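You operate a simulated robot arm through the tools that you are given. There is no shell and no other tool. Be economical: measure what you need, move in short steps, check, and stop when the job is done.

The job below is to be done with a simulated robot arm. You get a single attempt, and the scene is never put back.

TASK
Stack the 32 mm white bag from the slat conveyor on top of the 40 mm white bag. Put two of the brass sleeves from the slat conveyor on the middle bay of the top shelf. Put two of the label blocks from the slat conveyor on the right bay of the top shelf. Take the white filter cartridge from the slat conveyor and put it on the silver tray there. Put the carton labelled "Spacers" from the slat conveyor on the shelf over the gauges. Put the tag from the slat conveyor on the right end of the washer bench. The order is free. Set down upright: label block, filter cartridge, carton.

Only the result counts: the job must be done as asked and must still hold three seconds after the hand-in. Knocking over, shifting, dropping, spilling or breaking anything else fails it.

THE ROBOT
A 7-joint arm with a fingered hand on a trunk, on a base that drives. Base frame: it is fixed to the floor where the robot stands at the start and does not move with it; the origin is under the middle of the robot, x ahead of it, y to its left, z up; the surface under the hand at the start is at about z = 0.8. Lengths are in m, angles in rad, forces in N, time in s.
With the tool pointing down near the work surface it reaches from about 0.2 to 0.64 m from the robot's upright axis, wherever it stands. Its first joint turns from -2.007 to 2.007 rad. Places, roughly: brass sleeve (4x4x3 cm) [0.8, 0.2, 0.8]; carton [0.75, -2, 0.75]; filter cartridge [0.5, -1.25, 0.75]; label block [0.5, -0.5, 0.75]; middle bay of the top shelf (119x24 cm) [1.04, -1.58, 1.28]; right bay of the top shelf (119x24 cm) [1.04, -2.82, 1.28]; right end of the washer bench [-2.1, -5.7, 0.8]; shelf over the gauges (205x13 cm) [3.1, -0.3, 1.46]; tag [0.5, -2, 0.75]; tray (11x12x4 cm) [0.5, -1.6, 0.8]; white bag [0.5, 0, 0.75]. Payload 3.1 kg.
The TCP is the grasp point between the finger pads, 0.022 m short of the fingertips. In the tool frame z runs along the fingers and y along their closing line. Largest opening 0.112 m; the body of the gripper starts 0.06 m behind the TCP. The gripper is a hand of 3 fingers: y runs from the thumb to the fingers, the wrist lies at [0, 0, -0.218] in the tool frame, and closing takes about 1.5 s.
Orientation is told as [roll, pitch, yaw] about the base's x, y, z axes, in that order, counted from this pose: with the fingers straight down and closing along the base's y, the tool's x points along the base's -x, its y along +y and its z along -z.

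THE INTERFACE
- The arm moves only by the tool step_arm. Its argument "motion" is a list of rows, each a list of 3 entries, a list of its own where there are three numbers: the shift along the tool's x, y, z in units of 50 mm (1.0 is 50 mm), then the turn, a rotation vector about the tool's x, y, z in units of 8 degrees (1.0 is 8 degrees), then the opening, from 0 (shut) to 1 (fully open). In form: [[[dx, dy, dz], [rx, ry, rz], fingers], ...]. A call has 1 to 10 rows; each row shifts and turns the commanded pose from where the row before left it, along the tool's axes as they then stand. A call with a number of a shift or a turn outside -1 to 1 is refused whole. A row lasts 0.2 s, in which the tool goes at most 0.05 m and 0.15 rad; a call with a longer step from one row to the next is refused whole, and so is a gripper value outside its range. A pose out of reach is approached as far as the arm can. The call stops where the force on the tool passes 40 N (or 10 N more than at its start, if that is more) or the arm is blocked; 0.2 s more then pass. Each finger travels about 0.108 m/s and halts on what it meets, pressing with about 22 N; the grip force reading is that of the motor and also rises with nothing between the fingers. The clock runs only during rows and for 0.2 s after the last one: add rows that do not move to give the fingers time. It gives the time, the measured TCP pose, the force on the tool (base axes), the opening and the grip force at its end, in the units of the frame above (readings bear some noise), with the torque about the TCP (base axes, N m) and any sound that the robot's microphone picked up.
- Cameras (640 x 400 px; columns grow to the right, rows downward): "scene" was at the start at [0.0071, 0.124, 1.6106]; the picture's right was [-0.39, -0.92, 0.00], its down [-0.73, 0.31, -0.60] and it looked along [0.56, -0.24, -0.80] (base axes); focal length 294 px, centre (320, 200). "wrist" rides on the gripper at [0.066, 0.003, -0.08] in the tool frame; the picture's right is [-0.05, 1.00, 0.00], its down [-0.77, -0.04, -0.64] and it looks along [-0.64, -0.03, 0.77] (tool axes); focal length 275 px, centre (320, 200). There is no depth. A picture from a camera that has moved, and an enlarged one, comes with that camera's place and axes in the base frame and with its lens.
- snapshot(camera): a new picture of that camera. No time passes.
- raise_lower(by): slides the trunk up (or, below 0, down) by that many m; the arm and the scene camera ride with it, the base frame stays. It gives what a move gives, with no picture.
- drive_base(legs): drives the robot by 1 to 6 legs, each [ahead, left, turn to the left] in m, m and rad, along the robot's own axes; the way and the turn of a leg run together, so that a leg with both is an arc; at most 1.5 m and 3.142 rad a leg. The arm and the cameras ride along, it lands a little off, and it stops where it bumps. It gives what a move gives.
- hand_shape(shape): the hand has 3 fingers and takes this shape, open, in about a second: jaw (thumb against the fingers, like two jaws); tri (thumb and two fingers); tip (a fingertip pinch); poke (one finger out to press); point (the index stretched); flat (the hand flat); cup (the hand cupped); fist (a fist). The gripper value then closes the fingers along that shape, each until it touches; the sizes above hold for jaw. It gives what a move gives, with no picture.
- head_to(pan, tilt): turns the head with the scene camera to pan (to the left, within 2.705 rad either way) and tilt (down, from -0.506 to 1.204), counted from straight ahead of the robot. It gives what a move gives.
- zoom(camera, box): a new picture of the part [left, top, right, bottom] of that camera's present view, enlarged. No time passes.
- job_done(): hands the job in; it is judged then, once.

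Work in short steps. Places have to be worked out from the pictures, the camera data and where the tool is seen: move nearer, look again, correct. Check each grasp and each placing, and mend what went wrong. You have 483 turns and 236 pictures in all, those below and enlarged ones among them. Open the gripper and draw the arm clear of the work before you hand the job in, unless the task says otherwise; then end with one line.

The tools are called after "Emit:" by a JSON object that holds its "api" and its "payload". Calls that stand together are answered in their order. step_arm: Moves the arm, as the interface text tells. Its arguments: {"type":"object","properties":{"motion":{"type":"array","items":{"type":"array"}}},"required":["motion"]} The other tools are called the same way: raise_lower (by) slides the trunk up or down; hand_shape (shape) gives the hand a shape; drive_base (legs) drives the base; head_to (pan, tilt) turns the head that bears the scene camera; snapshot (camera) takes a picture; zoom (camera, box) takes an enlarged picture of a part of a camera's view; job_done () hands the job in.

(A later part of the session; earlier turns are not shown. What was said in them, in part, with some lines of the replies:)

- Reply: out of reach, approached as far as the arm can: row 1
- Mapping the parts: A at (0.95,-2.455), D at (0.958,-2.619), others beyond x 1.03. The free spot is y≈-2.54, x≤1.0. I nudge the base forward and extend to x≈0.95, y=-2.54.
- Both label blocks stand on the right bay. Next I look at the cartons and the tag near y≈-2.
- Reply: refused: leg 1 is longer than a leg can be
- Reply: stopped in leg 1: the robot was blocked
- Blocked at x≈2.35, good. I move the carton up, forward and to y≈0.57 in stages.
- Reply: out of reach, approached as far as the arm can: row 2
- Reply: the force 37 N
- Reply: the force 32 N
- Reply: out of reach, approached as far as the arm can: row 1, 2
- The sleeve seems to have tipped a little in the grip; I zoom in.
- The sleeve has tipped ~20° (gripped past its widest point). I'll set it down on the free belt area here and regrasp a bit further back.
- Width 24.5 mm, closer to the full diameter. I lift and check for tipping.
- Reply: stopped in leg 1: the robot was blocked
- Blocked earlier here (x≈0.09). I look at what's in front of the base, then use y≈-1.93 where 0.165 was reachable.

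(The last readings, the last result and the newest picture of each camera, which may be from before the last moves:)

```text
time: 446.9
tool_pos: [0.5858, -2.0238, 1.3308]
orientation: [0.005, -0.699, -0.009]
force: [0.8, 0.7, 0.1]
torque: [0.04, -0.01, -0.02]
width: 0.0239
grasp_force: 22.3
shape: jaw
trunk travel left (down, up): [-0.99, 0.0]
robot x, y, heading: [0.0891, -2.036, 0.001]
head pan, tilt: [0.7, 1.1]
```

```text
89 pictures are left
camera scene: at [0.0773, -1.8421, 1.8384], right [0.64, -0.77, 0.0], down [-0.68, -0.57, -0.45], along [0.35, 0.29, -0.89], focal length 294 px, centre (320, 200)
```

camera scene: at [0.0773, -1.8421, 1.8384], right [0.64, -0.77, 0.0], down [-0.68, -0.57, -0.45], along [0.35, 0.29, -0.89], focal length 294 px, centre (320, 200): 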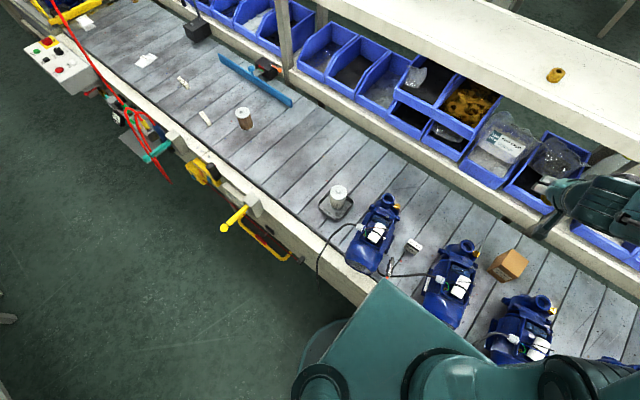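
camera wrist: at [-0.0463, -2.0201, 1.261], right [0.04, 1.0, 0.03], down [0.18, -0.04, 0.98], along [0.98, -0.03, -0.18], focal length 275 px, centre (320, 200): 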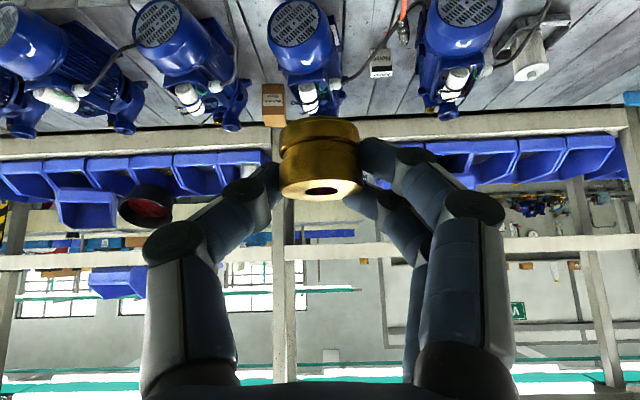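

I back off slightly, shift left to y≈-1.86 and go forward again; I'll place this sleeve at y≈-1.79.

Emit:
{"api": "drive_base", "payload": {"legs": [[-0.06, 0, 0], [0, 0.175, 0], [0.11, 0, 0]]}}

Emit:
{"api": "drive_base", "payload": {"legs": [[0.04, 0, 0]]}}

```text
time: 449.7
tool_pos: [0.6355, -1.8479, 1.3314]
orientation: [0.003, -0.701, -0.008]
force: [-0.9, -0.5, -0.2]
torque: [-0.01, 0.01, 0.0]
width: 0.0241
grasp_force: 21.7
shape: jaw
trunk travel left (down, up): [-0.99, 0.0]
robot x, y, heading: [0.1369, -1.8599, -0.005]
head pan, tilt: [0.7, 1.1]
```

```text
time: 450.6
tool_pos: [0.6694, -1.8488, 1.3328]
orientation: [0.005, -0.705, -0.007]
force: [-0.6, -0.1, -0.9]
torque: [0.01, 0.03, -0.02]
width: 0.0242
grasp_force: 21.9
shape: jaw
trunk travel left (down, up): [-0.99, 0.0]
robot x, y, heading: [0.1779, -1.8648, -0.002]
head pan, tilt: [0.7, 1.1]
```

Emit:
{"api": "step_arm", "payload": {"motion": [[[-0.87, 0.17, 0.21], [0, 0, 0], 0], [[-0.61, 0.17, 0.516], [0, 0, 0], 0], [[-0.61, 0.17, 0.516], [0, 0, 0], 0], [[-0.61, 0.17, 0.516], [0, 0, 0], 0], [[-0.61, 0.17, 0.516], [0, 0, 0], 0], [[-0.61, 0.17, 0.516], [0, 0, 0], 0], [[-0.61, 0.17, 0.516], [0, 0, 0], 0], [[0, 0, 0], [0, 0, 0], 0]]}}

Emit:
{"api": "snapshot", "payload": {"camera": "wrist"}}

```text
time: 452.4
tool_pos: [0.954, -1.7945, 1.3505]
orientation: [0.005, -0.701, -0.009]
force: [0.1, 0.2, -0.1]
torque: [0.02, -0.02, -0.02]
width: 0.0238
grasp_force: 21.7
shape: jaw
trunk travel left (down, up): [-0.99, 0.0]
robot x, y, heading: [0.1801, -1.8644, -0.002]
head pan, tilt: [0.7, 1.1]
```

```text
88 pictures are left
camera wrist: at [0.852, -1.7893, 1.37], right [0.04, 1.0, 0.03], down [0.18, -0.04, 0.98], along [0.98, -0.03, -0.18], focal length 275 px, centre (320, 200)
```

wrist: 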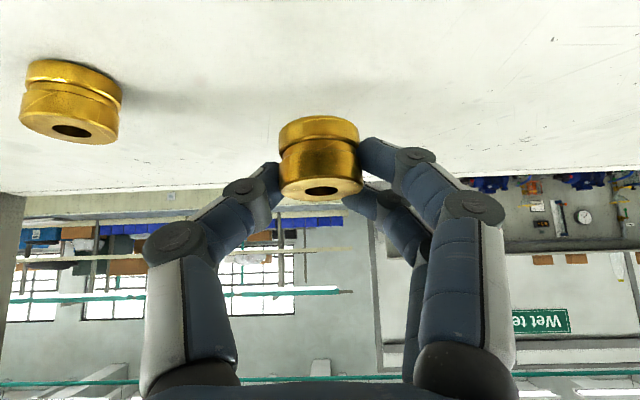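

Sleeve 1 is well clear. I lower to the shelf.

Emit:
{"api": "step_arm", "payload": {"motion": [[[0.133, 0, 0.28], [0, 0, 0], 0], [[0.12, 0, 0.26], [0, 0, 0], 0], [[0, 0, 0], [0, 0, 0], 0]]}}

Emit:
{"api": "step_arm", "payload": {"motion": [[[0.03, 0, 0.035], [0, 0, 0], 0], [[0.03, 0, 0.035], [0, 0, 0], 0], [[0, 0, 0], [0, 0, 0], 0]]}}

```text
time: 453.2
tool_pos: [0.9637, -1.7912, 1.321]
orientation: [0.005, -0.702, -0.01]
force: [-0.1, 0.2, 0.5]
torque: [0.01, -0.01, 0.03]
width: 0.0235
grasp_force: 22.3
shape: jaw
trunk travel left (down, up): [-0.99, 0.0]
robot x, y, heading: [0.1793, -1.8594, -0.004]
head pan, tilt: [0.7, 1.1]
```

```text
time: 454.0
tool_pos: [0.9637, -1.7908, 1.3178]
orientation: [0.005, -0.701, -0.009]
force: [1.0, 0.2, 2.0]
torque: [0.04, -0.01, -0.02]
width: 0.0239
grasp_force: 22.1
shape: jaw
trunk travel left (down, up): [-0.99, 0.0]
robot x, y, heading: [0.1801, -1.861, -0.001]
head pan, tilt: [0.7, 1.1]
```

Emit:
{"api": "step_arm", "payload": {"motion": [[[0.02, 0, 0.023], [0, 0, 0], 0], [[0, 0, 0], [0, 0, 0], 0.4], [[0, 0, 0], [0, 0, 0], 0.6], [[0, 0, 0], [0, 0, 0], 0.75], [[0, 0, 0], [0, 0, 0], 0.75], [[0, 0, -0.6], [0, 0, 0], 0.75], [[0, 0, -0.9], [0, 0, 0], 0.75], [[0.3, 0, -0.8], [0, 0, 0], 0.75]]}}

Emit:
{"api": "snapshot", "payload": {"camera": "wrist"}}

```text
time: 455.8
tool_pos: [0.876, -1.7912, 1.3958]
orientation: [0.007, -0.704, -0.009]
force: [-0.3, -0.4, 0.9]
torque: [0.02, 0.0, -0.01]
width: 0.0837
grasp_force: 0.1
shape: jaw
trunk travel left (down, up): [-0.99, 0.0]
robot x, y, heading: [0.1825, -1.8613, -0.002]
head pan, tilt: [0.7, 1.1]
```

```text
87 pictures are left
camera wrist: at [0.7734, -1.7871, 1.4137], right [0.04, 1.0, 0.03], down [0.18, -0.04, 0.98], along [0.98, -0.03, -0.18], focal length 275 px, centre (320, 200)
```

wrist: 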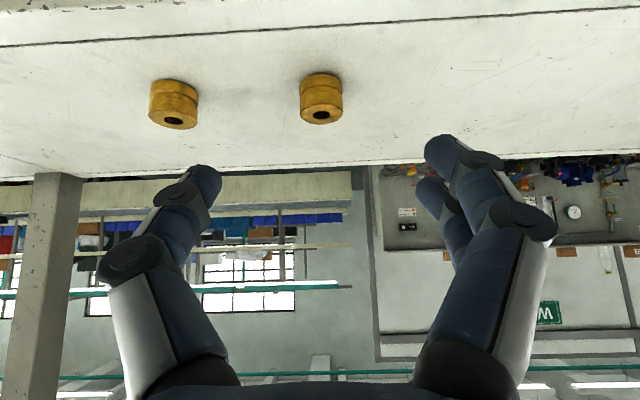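

Two sleeves are on the middle bay. Now the "Noise" tag: retract, back off, lower the trunk and look at it with the tool pointing down.

Emit:
{"api": "step_arm", "payload": {"motion": [[[0.686, 0, -0.583], [0, 0, 0], 0.75], [[0.686, 0, -0.583], [0, 0, 0], 0.75], [[0.686, 0, -0.583], [0, 0, 0], 0.75], [[0.686, 0, -0.583], [0, 0, 0], 0.75], [[0.686, 0, -0.583], [0, 0, 0], 0.75], [[0.686, 0, -0.583], [0, 0, 0], 0.75]]}}

Emit:
{"api": "drive_base", "payload": {"legs": [[-0.13, -0.02, 0]]}}

Emit:
{"api": "step_arm", "payload": {"motion": [[[0, 0, 0], [0, 0.9, 0], 0.75], [[0, 0, 0], [0, 0.9, 0], 0.75], [[0, 0, 0], [0, 0.9, 0], 0.75], [[0, 0, 0], [0, 0.9, 0], 0.75], [[0, 0, 0], [0, 0.9, 0], 0.75], [[0, 0, 0], [0, 0.53, 0], 0.75]]}}

Emit:
{"api": "raise_lower", "payload": {"by": -0.24}}

Emit:
{"api": "snapshot", "payload": {"camera": "wrist"}}

```text
time: 457.2
tool_pos: [0.6069, -1.7934, 1.3946]
orientation: [0.007, -0.703, -0.017]
force: [-0.7, 0.6, 0.8]
torque: [0.0, -0.02, 0.01]
width: 0.0839
grasp_force: 0.1
shape: jaw
trunk travel left (down, up): [-0.99, 0.0]
robot x, y, heading: [0.176, -1.86, -0.007]
head pan, tilt: [0.7, 1.1]
```

```text
time: 458.5
tool_pos: [0.4786, -1.8074, 1.3934]
orientation: [0.005, -0.7, -0.009]
force: [-1.0, 0.7, -1.3]
torque: [0.0, 0.02, -0.02]
width: 0.0836
grasp_force: 0.0
shape: jaw
trunk travel left (down, up): [-0.99, 0.0]
robot x, y, heading: [0.0478, -1.8801, -0.004]
head pan, tilt: [0.7, 1.1]
```

```text
time: 459.9
tool_pos: [0.4777, -1.8086, 1.3954]
orientation: [0.006, 0.003, -0.003]
force: [-0.1, 1.3, 0.5]
torque: [0.02, 0.0, -0.01]
width: 0.0836
grasp_force: 0.0
shape: jaw
trunk travel left (down, up): [-0.99, 0.0]
robot x, y, heading: [0.0494, -1.8801, 0.001]
head pan, tilt: [0.7, 1.1]
```

```text
time: 462.4
tool_pos: [0.4775, -1.8082, 1.156]
orientation: [0.004, 0.001, -0.006]
force: [-0.7, -0.3, 0.1]
torque: [0.02, 0.0, 0.03]
width: 0.0836
grasp_force: 0.0
shape: jaw
trunk travel left (down, up): [-0.75, 0.24]
robot x, y, heading: [0.0488, -1.8819, -0.004]
head pan, tilt: [0.7, 1.1]
```

```text
86 pictures are left
camera wrist: at [0.4107, -1.8039, 1.2353], right [0.05, 1.0, 0.0], down [0.77, -0.04, 0.63], along [0.63, -0.03, -0.77], focal length 275 px, centre (320, 200)
```

wrist: 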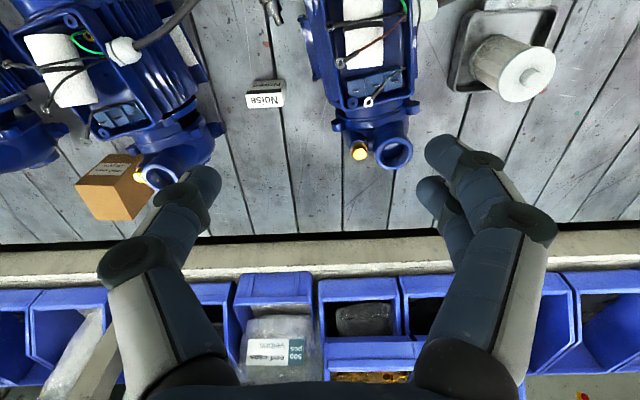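

Tag at ≈(0.547, -1.89). I descend to z≈1.02 over it and refine.

Emit:
{"api": "step_arm", "payload": {"motion": [[[-0.31, -0.41, 0.68], [0, 0, 0], 0.75], [[-0.31, -0.41, 0.68], [0, 0, 0], 0.75], [[-0.31, -0.41, 0.68], [0, 0, 0], 0.75], [[-0.31, -0.41, 0.68], [0, 0, 0], 0.75]]}}

Emit:
{"api": "snapshot", "payload": {"camera": "wrist"}}

Emit:
{"api": "head_to", "payload": {"pan": 0.0, "tilt": 1.0}}

Emit:
{"api": "zoom", "payload": {"camera": "scene", "box": [260, 130, 440, 270]}}

```text
time: 463.4
tool_pos: [0.5399, -1.8896, 1.0185]
orientation: [0.005, 0.002, -0.003]
force: [0.2, -0.1, 0.1]
torque: [-0.01, 0.04, 0.02]
width: 0.0836
grasp_force: 0.1
shape: jaw
trunk travel left (down, up): [-0.75, 0.24]
robot x, y, heading: [0.0524, -1.8806, -0.003]
head pan, tilt: [0.7, 1.1]
```

```text
85 pictures are left
camera wrist: at [0.4746, -1.8857, 1.0983], right [0.05, 1.0, 0.0], down [0.77, -0.04, 0.63], along [0.63, -0.03, -0.77], focal length 275 px, centre (320, 200)
```

wrist: 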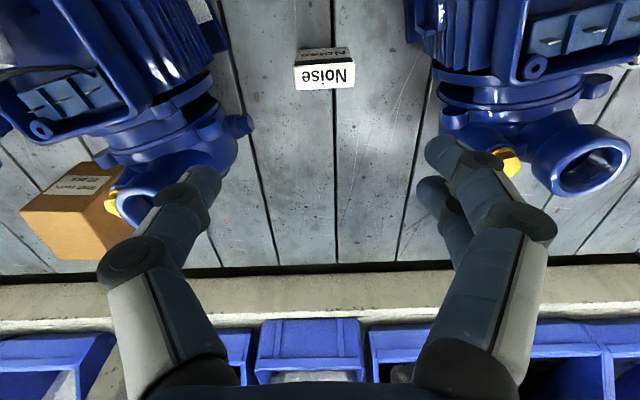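

```text
time: 464.4
tool_pos: [0.5395, -1.8886, 1.0185]
orientation: [0.002, 0.002, -0.007]
force: [0.2, -0.6, -0.6]
torque: [-0.01, 0.02, -0.05]
width: 0.0839
grasp_force: 0.1
shape: jaw
trunk travel left (down, up): [-0.75, 0.24]
robot x, y, heading: [0.0496, -1.8788, 0.0]
head pan, tilt: [0.0, 1.0]
```

```text
2.86 times, centred on (350, 200) of scene
camera zoom: at [0.0575, -1.7261, 1.605], right [0.0, -1.0, 0.0], down [-0.84, 0.0, -0.54], along [0.54, 0.0, -0.84], focal length 841 px, centre (234, 200)
```

zoom: 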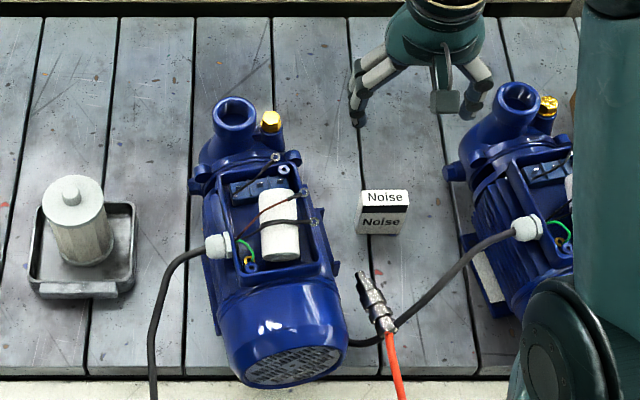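

Tag: centre (0.544, -1.886), ~53×25×44 mm, clear room on both sides. I descend with a 73 mm opening and pause to check.

Emit:
{"api": "step_arm", "payload": {"motion": [[[-0.03, 0.02, 0.77], [0, 0, 0], 0.65], [[-0.03, 0.02, 0.77], [0, 0, 0], 0.65], [[-0.03, 0.01, 0.77], [0, 0, 0], 0.65], [[0, 0, 0.6], [0, 0, 0], 0.65]]}}

Emit:
{"api": "snapshot", "payload": {"camera": "wrist"}}

Emit:
{"api": "zoom", "payload": {"camera": "scene", "box": [280, 130, 440, 270]}}

```text
time: 465.4
tool_pos: [0.5428, -1.8862, 0.872]
orientation: [0.005, 0.002, -0.005]
force: [0.6, 0.1, -0.8]
torque: [0.01, 0.01, -0.03]
width: 0.073
grasp_force: 0.1
shape: jaw
trunk travel left (down, up): [-0.75, 0.24]
robot x, y, heading: [0.0484, -1.8779, 0.0]
head pan, tilt: [0.0, 1.0]
```

```text
83 pictures are left
camera wrist: at [0.4781, -1.8824, 0.9527], right [0.05, 1.0, 0.0], down [0.77, -0.04, 0.63], along [0.63, -0.03, -0.77], focal length 275 px, centre (320, 200)
```

wrist: 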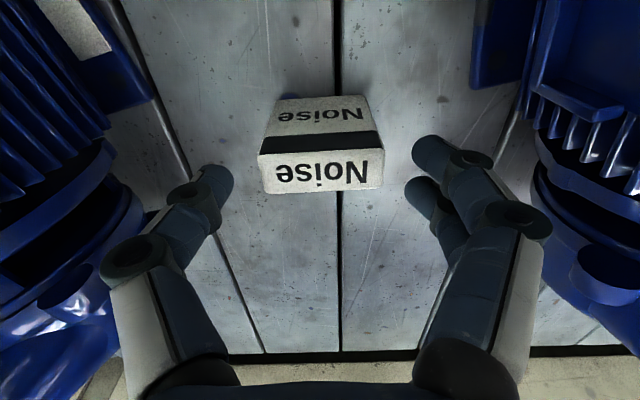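

```text
2.86 times, centred on (360, 200) of scene
camera zoom: at [0.0582, -1.7261, 1.605], right [0.0, -1.0, 0.0], down [-0.84, 0.0, -0.54], along [0.54, 0.0, -0.84], focal length 841 px, centre (206, 200)
```

zoom: 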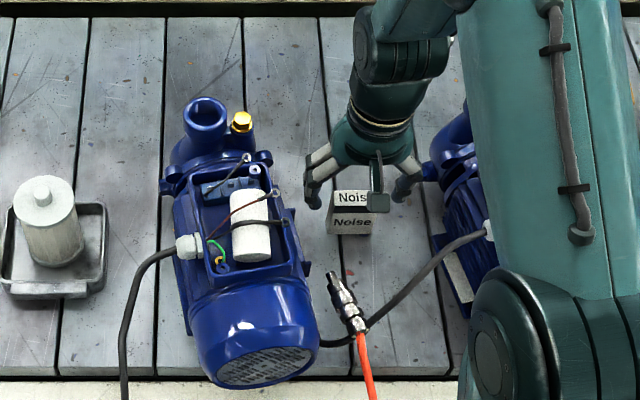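

The tag's centre is (0.551, -1.885). Final adjustment down, then close.

Emit:
{"api": "step_arm", "payload": {"motion": [[[-0.16, 0.02, 0.46], [0, 0, 0], 0.65], [[0, 0, 0.45], [0, 0, 0], 0.65], [[0, 0, 0], [0, 0, 0], 0.65], [[0, 0, 0], [0, 0, 0], 0.4], [[0, 0, 0], [0, 0, 0], 0.2], [[0, 0, 0], [0, 0, 0], 0.1], [[0, 0, 0], [0, 0, 0], 0.1], [[0, 0, 0], [0, 0, 0], 0.1]]}}

Emit:
{"api": "snapshot", "payload": {"camera": "wrist"}}

```text
time: 467.2
tool_pos: [0.5512, -1.8851, 0.8284]
orientation: [0.003, 0.001, -0.006]
force: [0.1, -0.4, 0.1]
torque: [0.0, 0.0, 0.0]
width: 0.0046
grasp_force: 22.4
shape: jaw
trunk travel left (down, up): [-0.75, 0.24]
robot x, y, heading: [0.0454, -1.8772, 0.0]
head pan, tilt: [0.0, 1.0]
```

```text
81 pictures are left
camera wrist: at [0.485, -1.8813, 0.9077], right [0.05, 1.0, 0.0], down [0.77, -0.04, 0.63], along [0.63, -0.03, -0.77], focal length 275 px, centre (320, 200)
```

wrist: 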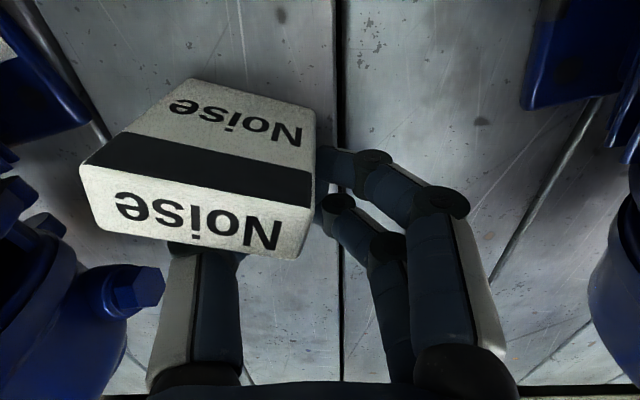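

The tag slipped out sideways (still standing, now nearer pump 2). I lift straight up closed, then look.

Emit:
{"api": "step_arm", "payload": {"motion": [[[0, 0, -0.4], [0, 0, 0], 0.1], [[0, 0, -0.8], [0, 0, 0], 0.1], [[0, 0, -0.8], [0, 0, 0], 0.1], [[0, 0, -0.8], [0, 0, 0], 0.1], [[0.5, 0, 0], [0, 0, 0], 0.6], [[0, 0, 0], [0, 0, 0], 0.6]]}}

Emit:
{"api": "snapshot", "payload": {"camera": "wrist"}}

Emit:
{"api": "zoom", "payload": {"camera": "scene", "box": [300, 150, 440, 260]}}

```text
time: 468.6
tool_pos: [0.5252, -1.8865, 0.9681]
orientation: [0.003, 0.003, -0.005]
force: [0.0, 0.3, -0.9]
torque: [-0.02, -0.02, -0.01]
width: 0.0668
grasp_force: 0.1
shape: jaw
trunk travel left (down, up): [-0.75, 0.24]
robot x, y, heading: [0.0545, -1.8812, -0.003]
head pan, tilt: [0.0, 1.0]
```

```text
80 pictures are left
camera wrist: at [0.4592, -1.8818, 1.0477], right [0.05, 1.0, 0.0], down [0.77, -0.04, 0.63], along [0.63, -0.03, -0.77], focal length 275 px, centre (320, 200)
```

wrist: 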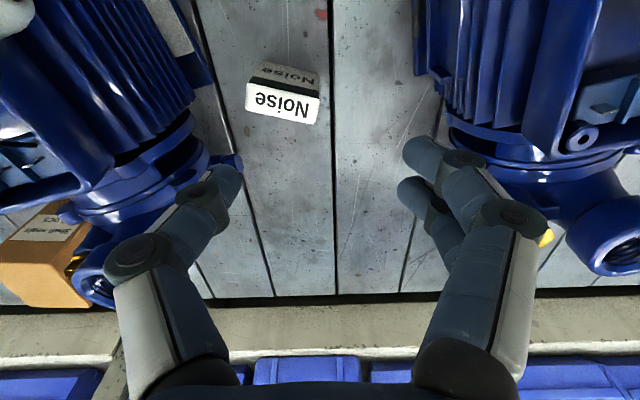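

```text
3.64 times, centred on (370, 205) of scene
camera zoom: at [0.0581, -1.7262, 1.605], right [0.0, -1.0, 0.0], down [-0.84, 0.0, -0.54], along [0.54, 0.0, -0.84], focal length 1070 px, centre (138, 182)
```

zoom: 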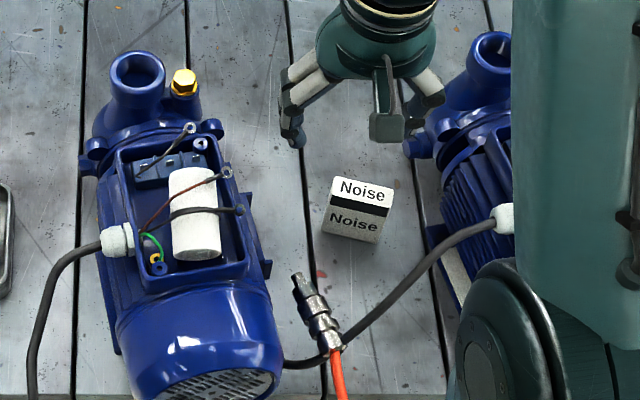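

The tag now stands at ≈(0.531, -1.912), turned about -0.28 rad. My earlier TCP was ~1 cm too far forward. I yaw the hand -0.28, align with a slight offset away from pump 2, and check from z≈0.91.

Emit:
{"api": "step_arm", "payload": {"motion": [[[0, 0, 0], [0, 0, 1.0], 0.62], [[0, 0, 0], [0, 0, 1.0], 0.62], [[-0.087, -0.178, 0.6], [0, 0, 0], 0.62], [[-0.087, -0.178, 0.6], [0, 0, 0], 0.62], [[0, 0, 0], [0, 0, 0], 0.62]]}}

Emit:
{"api": "snapshot", "payload": {"camera": "wrist"}}

Emit:
{"api": "zoom", "payload": {"camera": "scene", "box": [300, 150, 440, 260]}}

```text
time: 469.9
tool_pos: [0.5289, -1.9046, 0.9075]
orientation: [0.003, 0.003, -0.286]
force: [0.7, -0.1, -0.3]
torque: [-0.01, 0.0, -0.03]
width: 0.0693
grasp_force: 0.1
shape: jaw
trunk travel left (down, up): [-0.75, 0.24]
robot x, y, heading: [0.0464, -1.8773, -0.004]
head pan, tilt: [0.0, 1.0]
```

```text
78 pictures are left
camera wrist: at [0.4663, -1.8828, 0.9876], right [0.33, 0.95, 0.0], down [0.73, -0.25, 0.63], along [0.6, -0.2, -0.77], focal length 275 px, centre (320, 200)
```

wrist: 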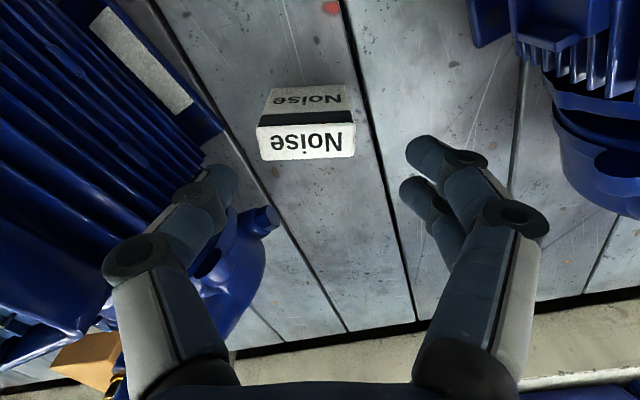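

```text
3.64 times, centred on (370, 205) of scene
camera zoom: at [0.0571, -1.7261, 1.605], right [0.0, -1.0, 0.0], down [-0.84, 0.0, -0.54], along [0.54, 0.0, -0.84], focal length 1070 px, centre (138, 182)
```

zoom: 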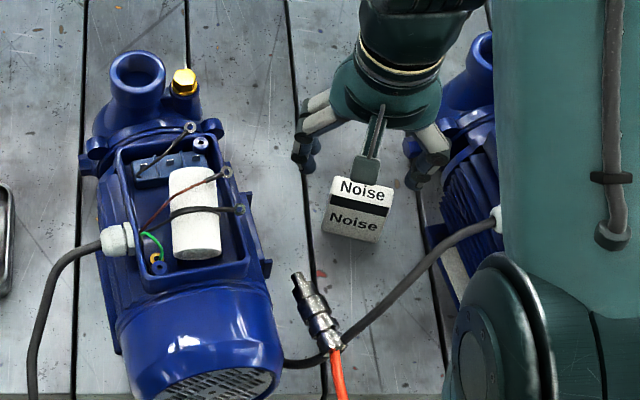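

Alignment is good: tag ~5 mm ahead of the TCP, pump parts clear by ≥8 mm. I descend and close part-way to check.

Emit:
{"api": "step_arm", "payload": {"motion": [[[-0.02, -0.04, 0.79], [0, 0, 0], 0.62], [[0, 0, 0.79], [0, 0, 0], 0.62], [[0, 0, 0], [0, 0, 0], 0.62]]}}

Emit:
{"api": "snapshot", "payload": {"camera": "wrist"}}

```text
time: 470.6
tool_pos: [0.5293, -1.9067, 0.8275]
orientation: [0.002, 0.001, -0.283]
force: [0.4, 0.5, 0.0]
torque: [-0.02, 0.0, 0.0]
width: 0.0692
grasp_force: 0.0
shape: jaw
trunk travel left (down, up): [-0.75, 0.24]
robot x, y, heading: [0.0462, -1.88, -0.004]
head pan, tilt: [0.0, 1.0]
```

```text
76 pictures are left
camera wrist: at [0.4667, -1.8851, 0.9081], right [0.32, 0.95, 0.0], down [0.73, -0.25, 0.63], along [0.6, -0.2, -0.77], focal length 275 px, centre (320, 200)
```

wrist: 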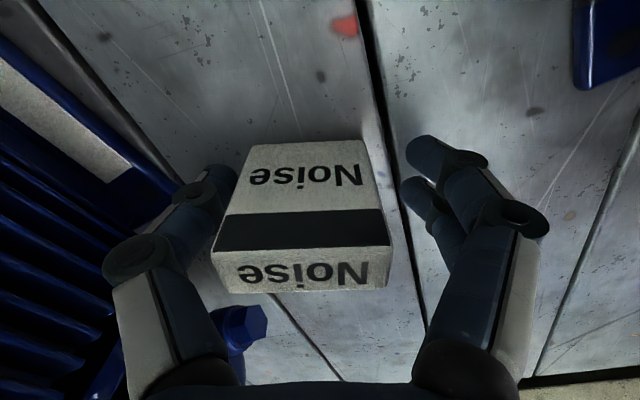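

The tag is taller than thought (top ≈0.855, depth ~20 mm, centre ≈(0.5345,-1.913)). I shift forward 2.5 mm and close gradually.

Emit:
{"api": "step_arm", "payload": {"motion": [[[-0.05, -0.04, 0], [0, 0, 0], 0.62], [[0, 0, 0], [0, 0, 0], 0.5], [[0, 0, 0], [0, 0, 0], 0.44], [[0, 0, 0], [0, 0, 0], 0.4], [[0, 0, 0], [0, 0, 0], 0.4]]}}

Emit:
{"api": "snapshot", "payload": {"camera": "wrist"}}

```text
time: 471.9
tool_pos: [0.5306, -1.9092, 0.8291]
orientation: [0.003, 0.001, -0.283]
force: [-1.0, -0.8, 2.2]
torque: [0.0, 0.03, 0.03]
width: 0.0351
grasp_force: 21.9
shape: jaw
trunk travel left (down, up): [-0.75, 0.24]
robot x, y, heading: [0.0433, -1.8795, -0.004]
head pan, tilt: [0.0, 1.0]
```

```text
75 pictures are left
camera wrist: at [0.4687, -1.8879, 0.9086], right [0.32, 0.95, 0.0], down [0.73, -0.25, 0.63], along [0.6, -0.2, -0.77], focal length 275 px, centre (320, 200)
```

wrist: 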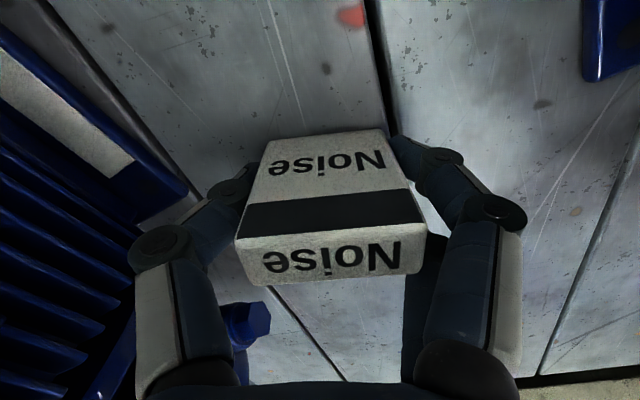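

Gripped with slight skew. I lift slowly and check.

Emit:
{"api": "step_arm", "payload": {"motion": [[[0, 0, 0], [0, 0, 0], 0.3], [[0, 0, -0.2], [0, 0, 0], 0.3], [[0, 0, -0.4], [0, 0, 0], 0.3], [[0, 0, 0], [0, 0, 0], 0.3]]}}

Emit:
{"api": "snapshot", "payload": {"camera": "wrist"}}

```text
time: 472.9
tool_pos: [0.5305, -1.91, 0.8577]
orientation: [0.002, 0.003, -0.284]
force: [-0.5, 0.7, 0.2]
torque: [-0.02, -0.01, 0.03]
width: 0.0319
grasp_force: 22.1
shape: jaw
trunk travel left (down, up): [-0.75, 0.24]
robot x, y, heading: [0.0494, -1.8818, 0.001]
head pan, tilt: [0.0, 1.0]
```

```text
74 pictures are left
camera wrist: at [0.4685, -1.888, 0.9389], right [0.32, 0.95, 0.0], down [0.73, -0.25, 0.63], along [0.6, -0.2, -0.77], focal length 275 px, centre (320, 200)
```

wrist: 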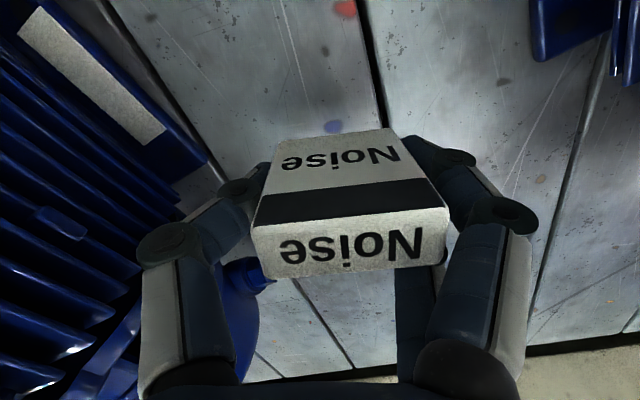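

It lifts, but it may be creeping in the grip. I watch it for a second.

Emit:
{"api": "step_arm", "payload": {"motion": [[[0, 0, 0], [0, 0, 0], 0.3], [[0, 0, 0], [0, 0, 0], 0.3], [[0, 0, 0], [0, 0, 0], 0.3], [[0, 0, 0], [0, 0, 0], 0.3], [[0, 0, 0], [0, 0, 0], 0.3], [[0, 0, 0], [0, 0, 0], 0.3]]}}

Emit:
{"api": "snapshot", "payload": {"camera": "wrist"}}

```text
time: 474.2
tool_pos: [0.5306, -1.9092, 0.858]
orientation: [0.006, 0.003, -0.284]
force: [-0.5, -0.4, 0.6]
torque: [-0.01, -0.02, -0.04]
width: 0.0315
grasp_force: 22.0
shape: jaw
trunk travel left (down, up): [-0.75, 0.24]
robot x, y, heading: [0.0504, -1.879, -0.006]
head pan, tilt: [0.0, 1.0]
```

```text
73 pictures are left
camera wrist: at [0.4683, -1.888, 0.9389], right [0.32, 0.95, 0.0], down [0.73, -0.25, 0.63], along [0.6, -0.2, -0.77], focal length 275 px, centre (320, 200)
```

wrist: 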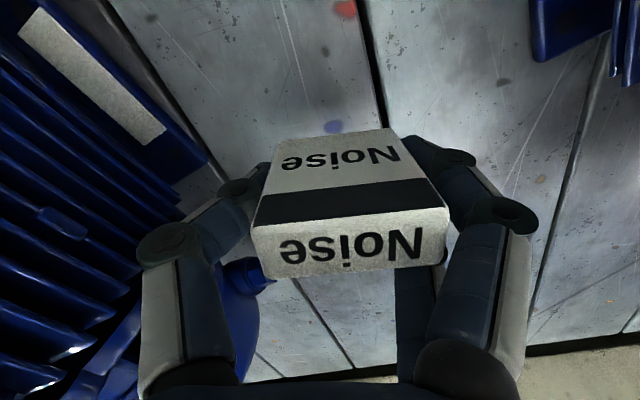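

Nearly stable, but for the long trip I want a firmer grip. I carry it a short way to the free belt area at y≈-1.38 to regrasp it across its thin sides.

Emit:
{"api": "step_arm", "payload": {"motion": [[[0, 0, -0.7], [0, 0, 0], 0.3], [[0, 0, -0.7], [0, 0, 0], 0.3], [[0, 0, -0.7], [0, 0, 0], 0.3], [[0, 0, -0.7], [0, 0, 0], 0.3], [[0, 0, -0.7], [0, 0, 0], 0.3], [[0, 0, -0.7], [0, 0, 0], 0.3], [[0, 0, -0.4], [0, 0, 0], 0.3]]}}

Emit:
{"api": "drive_base", "payload": {"legs": [[-0.05, 0, 0], [0, 0.54, 0]]}}

Emit:
{"api": "snapshot", "payload": {"camera": "wrist"}}

Emit:
{"api": "snapshot", "payload": {"camera": "scene"}}

```text
time: 475.9
tool_pos: [0.5317, -1.9118, 1.0876]
orientation: [0.003, 0.004, -0.285]
force: [0.0, -1.4, -1.0]
torque: [0.0, 0.01, 0.04]
width: 0.0317
grasp_force: 22.0
shape: jaw
trunk travel left (down, up): [-0.75, 0.24]
robot x, y, heading: [0.0514, -1.8825, 0.004]
head pan, tilt: [0.0, 1.0]
```

```text
time: 479.5
tool_pos: [0.4815, -1.3683, 1.0883]
orientation: [0.005, 0.001, -0.284]
force: [0.3, -0.6, -0.3]
torque: [-0.01, 0.0, -0.02]
width: 0.0316
grasp_force: 22.6
shape: jaw
trunk travel left (down, up): [-0.75, 0.24]
robot x, y, heading: [0.0015, -1.3361, 0.007]
head pan, tilt: [0.0, 1.0]
```

```text
72 pictures are left
camera wrist: at [0.4196, -1.3459, 1.1685], right [0.32, 0.95, 0.0], down [0.73, -0.25, 0.63], along [0.6, -0.2, -0.77], focal length 275 px, centre (320, 200)
```

wrist: 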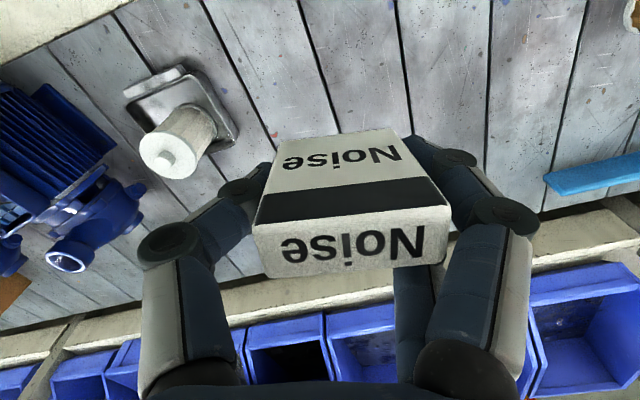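

```text
71 pictures are left
camera scene: at [0.0079, -1.1828, 1.605], right [0.0, -1.0, 0.0], down [-0.84, 0.0, -0.54], along [0.54, 0.0, -0.84], focal length 294 px, centre (320, 200)
```

scene: 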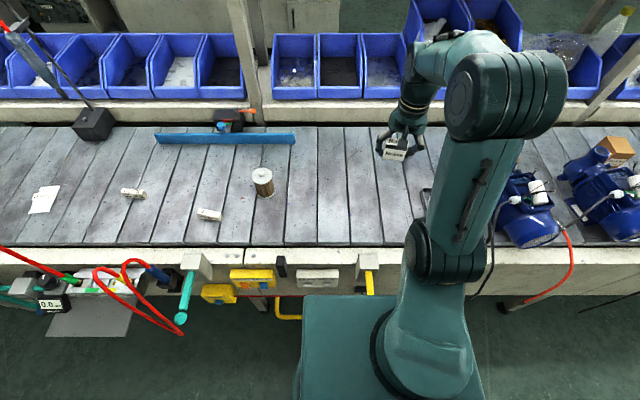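

The grip has settled (width steady at 31.6 mm), so I carry on. I back into the aisle and drive right toward the washer bench area.

Emit:
{"api": "drive_base", "payload": {"legs": [[-0.33, 0, -0.007], [0, -1.5, 0], [0, -1.5, 0]]}}

Emit:
{"api": "head_to", "payload": {"pan": -2.2, "tilt": 0.35}}

Emit:
{"api": "snapshot", "payload": {"camera": "scene"}}

Emit:
{"api": "snapshot", "payload": {"camera": "wrist"}}

```text
time: 495.8
tool_pos: [0.1486, -4.369, 1.0876]
orientation: [0.004, 0.001, -0.286]
force: [-0.1, 0.4, 0.5]
torque: [-0.01, -0.01, -0.02]
width: 0.0315
grasp_force: 22.1
shape: jaw
trunk travel left (down, up): [-0.75, 0.24]
robot x, y, heading: [-0.3353, -4.3385, 0.003]
head pan, tilt: [0.0, 1.0]
```

```text
time: 497.8
tool_pos: [0.1475, -4.3681, 1.0864]
orientation: [0.003, 0.003, -0.286]
force: [-0.1, 0.8, -0.2]
torque: [0.0, 0.0, 0.01]
width: 0.0315
grasp_force: 22.0
shape: jaw
trunk travel left (down, up): [-0.75, 0.24]
robot x, y, heading: [-0.3289, -4.3347, -0.002]
head pan, tilt: [-2.201, 0.351]
```

```text
70 pictures are left
camera scene: at [-0.4497, -4.2574, 1.6598], right [-0.81, 0.59, 0.0], down [0.2, 0.28, -0.94], along [-0.55, -0.76, -0.34], focal length 294 px, centre (320, 200)
```

scene: 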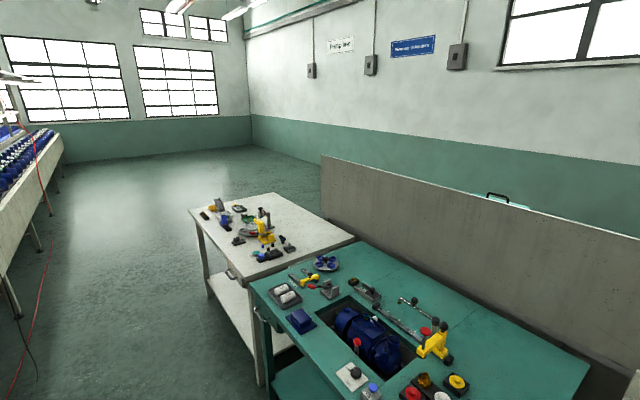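

```text
69 pictures are left
camera wrist: at [0.0863, -4.3461, 1.1685], right [0.33, 0.95, 0.0], down [0.73, -0.25, 0.63], along [0.6, -0.2, -0.77], focal length 275 px, centre (320, 200)
```

wrist: 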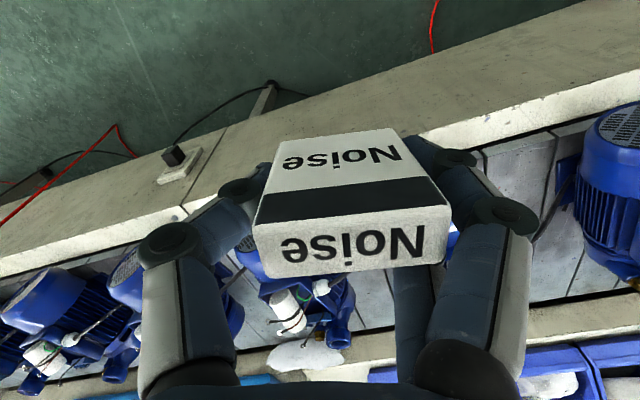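

The washer bench must be behind the divider (x≈-1.7). I go past the white bench's end (y≈-6.6) and look round the corner.

Emit:
{"api": "drive_base", "payload": {"legs": [[0, -1.5, 0], [0, -1.45, 0]]}}

Emit:
{"api": "head_to", "payload": {"pan": 2.5, "tilt": 0.4}}

Emit:
{"api": "snapshot", "payload": {"camera": "scene"}}

Emit:
{"api": "head_to", "payload": {"pan": -2.7, "tilt": 0.4}}

Emit:
{"api": "snapshot", "payload": {"camera": "scene"}}

```text
time: 512.0
tool_pos: [0.1247, -7.3066, 1.0883]
orientation: [0.005, 0.002, -0.289]
force: [-0.2, 0.8, -0.2]
torque: [0.0, -0.01, -0.02]
width: 0.0317
grasp_force: 22.0
shape: jaw
trunk travel left (down, up): [-0.75, 0.24]
robot x, y, heading: [-0.3573, -7.2743, -0.007]
head pan, tilt: [-2.201, 0.351]
```

```text
time: 515.7
tool_pos: [0.1244, -7.3074, 1.0875]
orientation: [0.003, 0.002, -0.287]
force: [0.5, -0.7, -0.8]
torque: [0.02, -0.05, 0.0]
width: 0.0316
grasp_force: 21.5
shape: jaw
trunk travel left (down, up): [-0.75, 0.24]
robot x, y, heading: [-0.3559, -7.2766, -0.005]
head pan, tilt: [2.499, 0.4]
```

```text
68 pictures are left
camera scene: at [-0.493, -7.0631, 1.6553], right [0.6, 0.8, 0.0], down [0.31, -0.23, -0.92], along [-0.73, 0.56, -0.39], focal length 294 px, centre (320, 200)
```

scene: 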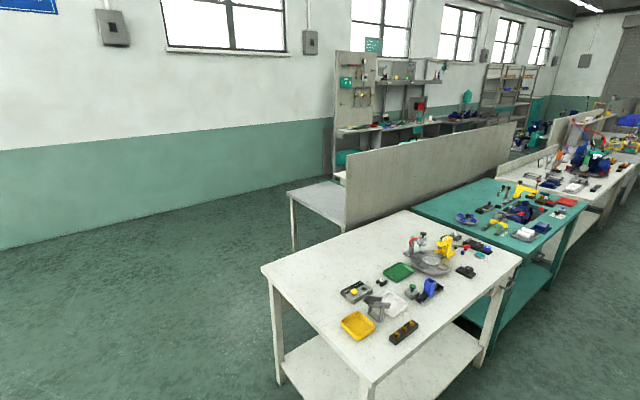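

```text
time: 519.8
tool_pos: [0.1234, -7.3059, 1.0883]
orientation: [0.003, 0.001, -0.287]
force: [0.2, -0.2, -0.4]
torque: [-0.02, 0.0, 0.0]
width: 0.0315
grasp_force: 22.0
shape: jaw
trunk travel left (down, up): [-0.75, 0.24]
robot x, y, heading: [-0.3573, -7.2724, -0.003]
head pan, tilt: [-2.7, 0.4]
```

```text
67 pictures are left
camera scene: at [-0.5031, -7.1582, 1.6553], right [-0.42, 0.91, 0.0], down [0.35, 0.16, -0.92], along [-0.83, -0.39, -0.39], focal length 294 px, centre (320, 200)
```

scene: 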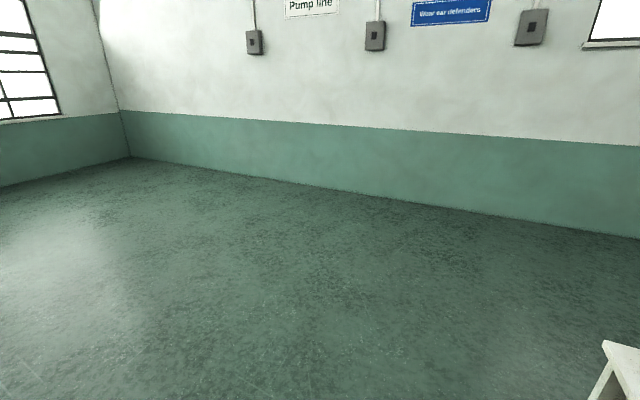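

The bench behind the divider has a free right end (x -1.7…-2.4, end at y≈-5.93). I drive to x≈-2.05, turn to face +y, and approach its end.

Emit:
{"api": "drive_base", "payload": {"legs": [[-1.5, 0, 0], [-0.2, 0, 0], [0, 0, 1.574], [0.75, 0, 0]]}}

Emit:
{"api": "head_to", "payload": {"pan": 0.0, "tilt": 0.8}}

Emit:
{"api": "snapshot", "payload": {"camera": "scene"}}

Emit:
{"api": "snapshot", "payload": {"camera": "wrist"}}

```text
time: 536.0
tool_pos: [-2.0401, -6.0225, 1.0887]
orientation: [0.004, 0.003, 1.287]
force: [0.2, 1.0, -1.0]
torque: [0.01, 0.02, 0.0]
width: 0.0316
grasp_force: 22.3
shape: jaw
trunk travel left (down, up): [-0.75, 0.24]
robot x, y, heading: [-2.0758, -6.5039, 1.571]
head pan, tilt: [-2.7, 0.4]
```

```text
time: 538.4
tool_pos: [-2.0406, -6.0226, 1.0886]
orientation: [0.002, 0.0, 1.287]
force: [-0.2, -0.4, -0.3]
torque: [-0.04, -0.03, -0.01]
width: 0.0317
grasp_force: 21.6
shape: jaw
trunk travel left (down, up): [-0.75, 0.24]
robot x, y, heading: [-2.0692, -6.5024, 1.572]
head pan, tilt: [0.0, 0.799]
```

```text
66 pictures are left
camera scene: at [-2.2258, -6.4841, 1.6202], right [1.0, 0.0, 0.0], down [0.0, -0.72, -0.7], along [0.0, 0.7, -0.72], focal length 294 px, centre (320, 200)
```

scene: 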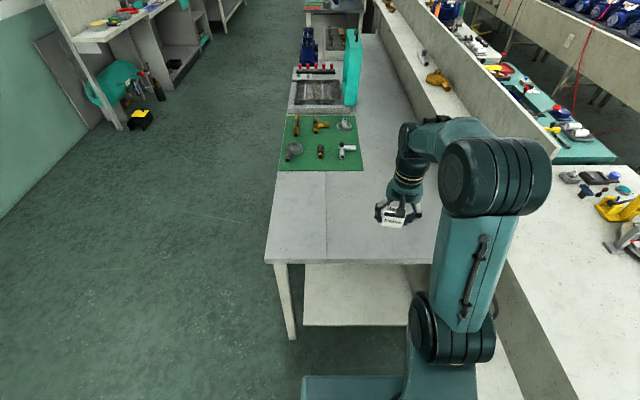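

```text
65 pictures are left
camera wrist: at [-2.0611, -6.0843, 1.1685], right [-0.95, 0.32, 0.0], down [0.25, 0.73, 0.63], along [0.2, 0.6, -0.77], focal length 275 px, centre (320, 200)
```

wrist: 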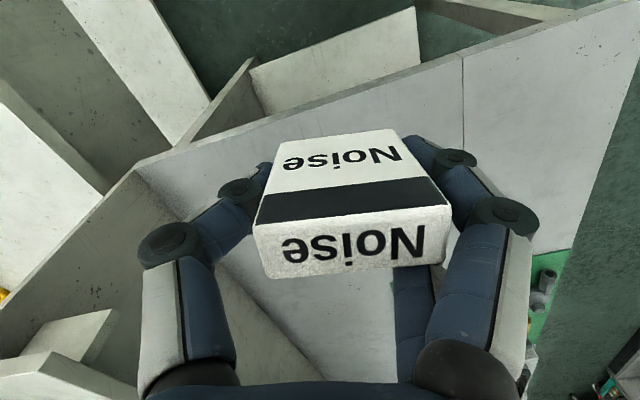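

The free end spans y -5.97…-5.52. I drive 0.28 m closer, bringing the tag over ≈(-2.05, -5.74).

Emit:
{"api": "drive_base", "payload": {"legs": [[0.26, 0.04, 0]]}}

Emit:
{"api": "snapshot", "payload": {"camera": "scene"}}

```text
time: 540.3
tool_pos: [-2.0798, -5.7604, 1.0871]
orientation: [0.003, 0.004, 1.287]
force: [-0.4, -0.2, -0.1]
torque: [-0.02, 0.03, -0.01]
width: 0.0316
grasp_force: 22.2
shape: jaw
trunk travel left (down, up): [-0.75, 0.24]
robot x, y, heading: [-2.114, -6.2422, 1.576]
head pan, tilt: [0.0, 0.799]
```

```text
64 pictures are left
camera scene: at [-2.2659, -6.2221, 1.6201], right [1.0, 0.0, 0.0], down [0.0, -0.72, -0.7], along [0.0, 0.7, -0.72], focal length 294 px, centre (320, 200)
```

scene: 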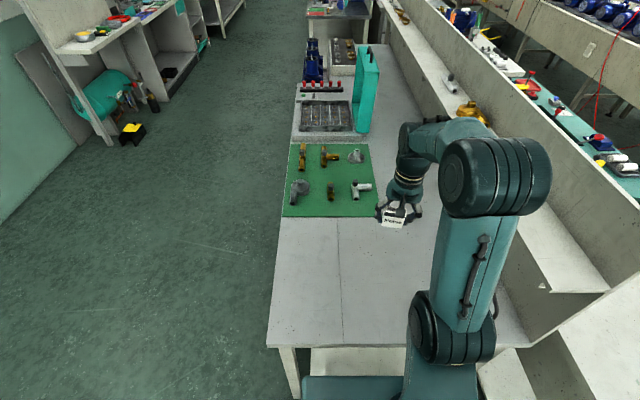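

The landing spot is free. I lower the tag.

Emit:
{"api": "step_arm", "payload": {"motion": [[[0, 0, 0.9], [0, 0, 0], 0.3], [[0, 0, 0.9], [0, 0, 0], 0.3], [[0, 0, 0.9], [0, 0, 0], 0.3], [[0, 0, 0.9], [0, 0, 0], 0.3], [[0, 0, 0.6], [0, 0, 0], 0.3], [[0, 0, 0], [0, 0, 0], 0.3]]}}

Emit:
{"api": "snapshot", "payload": {"camera": "wrist"}}

Emit:
{"api": "step_arm", "payload": {"motion": [[[0, 0, 0.1], [0, 0, 0], 0.3], [[0, 0, 0.1], [0, 0, 0], 0.3], [[0, 0, 0], [0, 0, 0], 0.3]]}}

```text
time: 541.7
tool_pos: [-2.0804, -5.76, 0.8775]
orientation: [0.004, 0.001, 1.289]
force: [0.2, -0.1, 0.2]
torque: [0.02, 0.02, -0.01]
width: 0.0314
grasp_force: 21.8
shape: jaw
trunk travel left (down, up): [-0.75, 0.24]
robot x, y, heading: [-2.1111, -6.2437, 1.569]
head pan, tilt: [0.0, 0.799]
```

```text
63 pictures are left
camera wrist: at [-2.1008, -5.8231, 0.9583], right [-0.95, 0.32, 0.0], down [0.25, 0.73, 0.63], along [0.2, 0.6, -0.77], focal length 275 px, centre (320, 200)
```

wrist: 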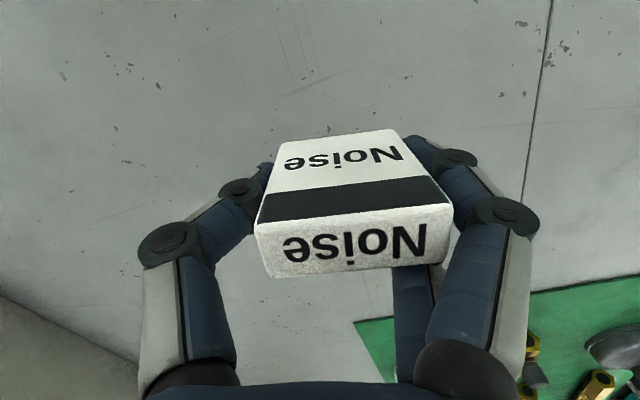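

```text
time: 542.5
tool_pos: [-2.0802, -5.7617, 0.8683]
orientation: [0.004, 0.001, 1.288]
force: [0.3, 0.5, -1.1]
torque: [-0.04, -0.01, 0.0]
width: 0.0314
grasp_force: 22.1
shape: jaw
trunk travel left (down, up): [-0.75, 0.24]
robot x, y, heading: [-2.1116, -6.2438, 1.569]
head pan, tilt: [0.0, 0.799]
```

Emit:
{"api": "step_arm", "payload": {"motion": [[[0, 0, 0.12], [0, 0, 0], 0.3], [[0, 0, 0.12], [0, 0, 0], 0.3], [[0, 0, 0.12], [0, 0, 0], 0.3], [[0, 0, 0], [0, 0, 0], 0.3]]}}

Emit:
{"api": "step_arm", "payload": {"motion": [[[0, 0, 0.08], [0, 0, 0], 0.3], [[0, 0, 0.08], [0, 0, 0], 0.3], [[0, 0, 0], [0, 0, 0], 0.3]]}}

```text
time: 543.5
tool_pos: [-2.0805, -5.7609, 0.8496]
orientation: [0.003, 0.002, 1.289]
force: [0.0, -0.4, 0.8]
torque: [0.02, 0.03, 0.0]
width: 0.0314
grasp_force: 22.1
shape: jaw
trunk travel left (down, up): [-0.75, 0.24]
robot x, y, heading: [-2.1166, -6.2417, 1.567]
head pan, tilt: [0.0, 0.799]
```

```text
time: 544.3
tool_pos: [-2.0814, -5.7619, 0.8423]
orientation: [0.002, 0.002, 1.287]
force: [0.3, 1.5, -0.6]
torque: [-0.04, 0.02, 0.0]
width: 0.0315
grasp_force: 22.0
shape: jaw
trunk travel left (down, up): [-0.75, 0.24]
robot x, y, heading: [-2.1107, -6.2437, 1.571]
head pan, tilt: [0.0, 0.799]
```

Emit:
{"api": "step_arm", "payload": {"motion": [[[0, 0, 0.08], [0, 0, 0], 0.3], [[0, 0, 0.08], [0, 0, 0], 0.3], [[0, 0, 0], [0, 0, 0], 0.3]]}}

Emit:
{"api": "step_arm", "payload": {"motion": [[[0, 0, 0.06], [0, 0, 0], 0.3], [[0, 0, 0.06], [0, 0, 0], 0.3], [[0, 0, 0], [0, 0, 0], 0.3]]}}

Emit:
{"api": "snapshot", "payload": {"camera": "wrist"}}

```text
time: 545.1
tool_pos: [-2.0802, -5.7614, 0.8342]
orientation: [0.005, 0.003, 1.288]
force: [0.4, 0.1, -0.6]
torque: [0.02, 0.04, -0.04]
width: 0.0314
grasp_force: 21.9
shape: jaw
trunk travel left (down, up): [-0.75, 0.24]
robot x, y, heading: [-2.1078, -6.2466, 1.573]
head pan, tilt: [0.0, 0.799]
```

```text
time: 545.9
tool_pos: [-2.0814, -5.7621, 0.8274]
orientation: [0.005, 0.001, 1.286]
force: [1.6, 0.8, 4.3]
torque: [-0.01, 0.15, -0.02]
width: 0.0313
grasp_force: 22.3
shape: jaw
trunk travel left (down, up): [-0.75, 0.24]
robot x, y, heading: [-2.11, -6.2454, 1.567]
head pan, tilt: [0.0, 0.799]
```

```text
62 pictures are left
camera wrist: at [-2.1013, -5.8234, 0.9086], right [-0.95, 0.32, 0.0], down [0.25, 0.73, 0.63], along [0.2, 0.6, -0.77], focal length 275 px, centre (320, 200)
```

wrist: 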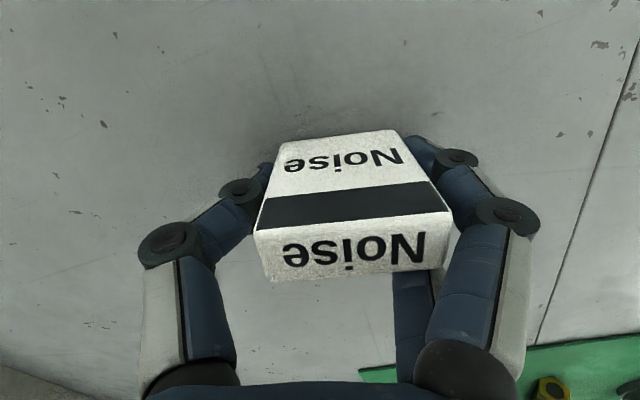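

Touching (4 N). I press 1 mm more, release gradually, and lift.

Emit:
{"api": "step_arm", "payload": {"motion": [[[0, 0, 0.03], [0, 0, 0], 0.3], [[0, 0, 0], [0, 0, 0], 0.42], [[0, 0, 0], [0, 0, 0], 0.52], [[0, 0, 0], [0, 0, 0], 0.64], [[0, 0, 0], [0, 0, 0], 0.7], [[0, 0, 0], [0, 0, 0], 0.7], [[0, 0, -0.5], [0, 0, 0], 0.7], [[0, 0, -0.9], [0, 0, 0], 0.7], [[0, 0, -0.9], [0, 0, 0], 0.7]]}}

Emit:
{"api": "snapshot", "payload": {"camera": "wrist"}}

Emit:
{"api": "zoom", "payload": {"camera": "scene", "box": [280, 180, 480, 305]}}

```text
time: 547.9
tool_pos: [-2.0805, -5.7624, 0.9419]
orientation: [0.003, 0.004, 1.288]
force: [-0.1, -0.6, 0.7]
torque: [-0.02, -0.01, -0.01]
width: 0.0779
grasp_force: 0.0
shape: jaw
trunk travel left (down, up): [-0.75, 0.24]
robot x, y, heading: [-2.11, -6.2434, 1.575]
head pan, tilt: [0.0, 0.799]
```

```text
61 pictures are left
camera wrist: at [-2.1017, -5.8243, 1.0221], right [-0.95, 0.32, 0.0], down [0.25, 0.73, 0.63], along [0.2, 0.6, -0.77], focal length 275 px, centre (320, 200)
```

wrist: 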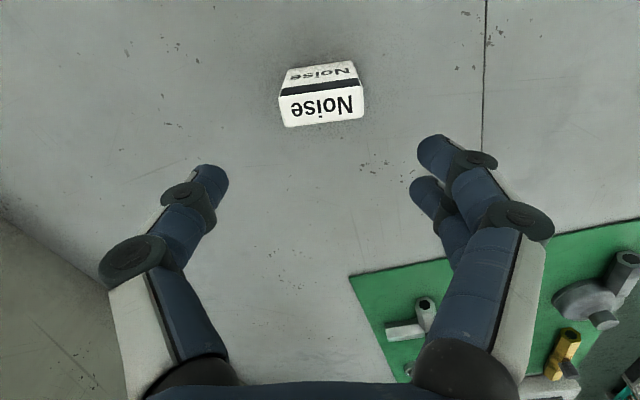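

```text
3.20 times, centred on (380, 242) of scene
camera zoom: at [-2.2659, -6.2242, 1.6201], right [1.0, 0.0, 0.0], down [0.0, -0.72, -0.7], along [0.0, 0.7, -0.72], focal length 942 px, centre (128, 64)
```

zoom: 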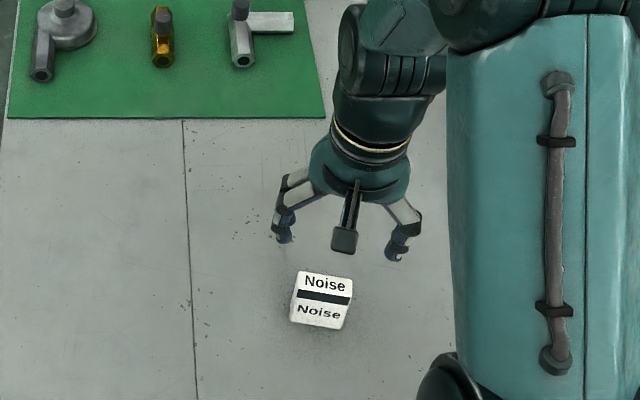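

The tag stands on the bench's right end. I raise the arm clear, back away and take a last look.

Emit:
{"api": "step_arm", "payload": {"motion": [[[0, 0, -0.9], [0, 0, 0], 1], [[0, 0, -0.9], [0, 0, 0], 1], [[0, 0, -0.9], [0, 0, 0], 1], [[0, 0, 0], [0, 0, 0], 1]]}}

Emit:
{"api": "drive_base", "payload": {"legs": [[-0.5, 0, 0]]}}

Emit:
{"api": "snapshot", "payload": {"camera": "scene"}}

```text
time: 548.9
tool_pos: [-2.0797, -5.7611, 1.0768]
orientation: [0.003, 0.003, 1.286]
force: [0.7, 0.2, 0.0]
torque: [-0.01, 0.02, 0.01]
width: 0.1118
grasp_force: 0.0
shape: jaw
trunk travel left (down, up): [-0.75, 0.24]
robot x, y, heading: [-2.1077, -6.2433, 1.573]
head pan, tilt: [0.0, 0.799]
```

```text
time: 551.8
tool_pos: [-2.0804, -6.2554, 1.0762]
orientation: [0.004, 0.002, 1.289]
force: [-0.2, 0.3, 0.3]
torque: [-0.02, 0.02, -0.01]
width: 0.1118
grasp_force: 0.0
shape: jaw
trunk travel left (down, up): [-0.75, 0.24]
robot x, y, heading: [-2.1124, -6.7386, 1.573]
head pan, tilt: [0.0, 0.799]
```

```text
59 pictures are left
camera scene: at [-2.2655, -6.718, 1.6202], right [1.0, 0.0, 0.0], down [0.0, -0.72, -0.7], along [0.0, 0.7, -0.72], focal length 294 px, centre (320, 200)
```

scene: 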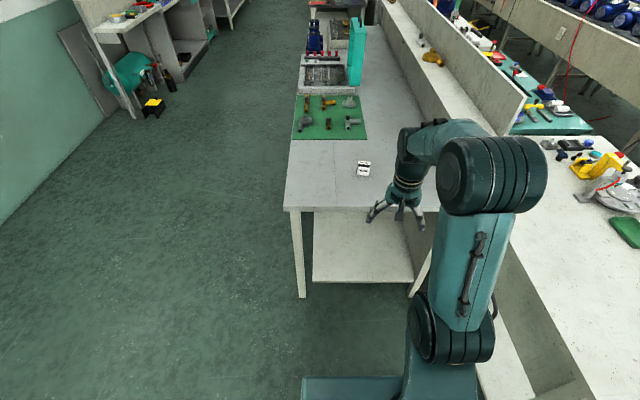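

All the placements have been made and checked in pictures, the gripper is open and the arm is clear of the work, so I hand the job in.

Emit:
{"api": "job_done", "payload": {}}

```text
The job is handed in.
```

I finished every placement and handed the job in; I don't have the verdict. The pictures showed each item standing where it was asked, with nothing knocked over or dropped.
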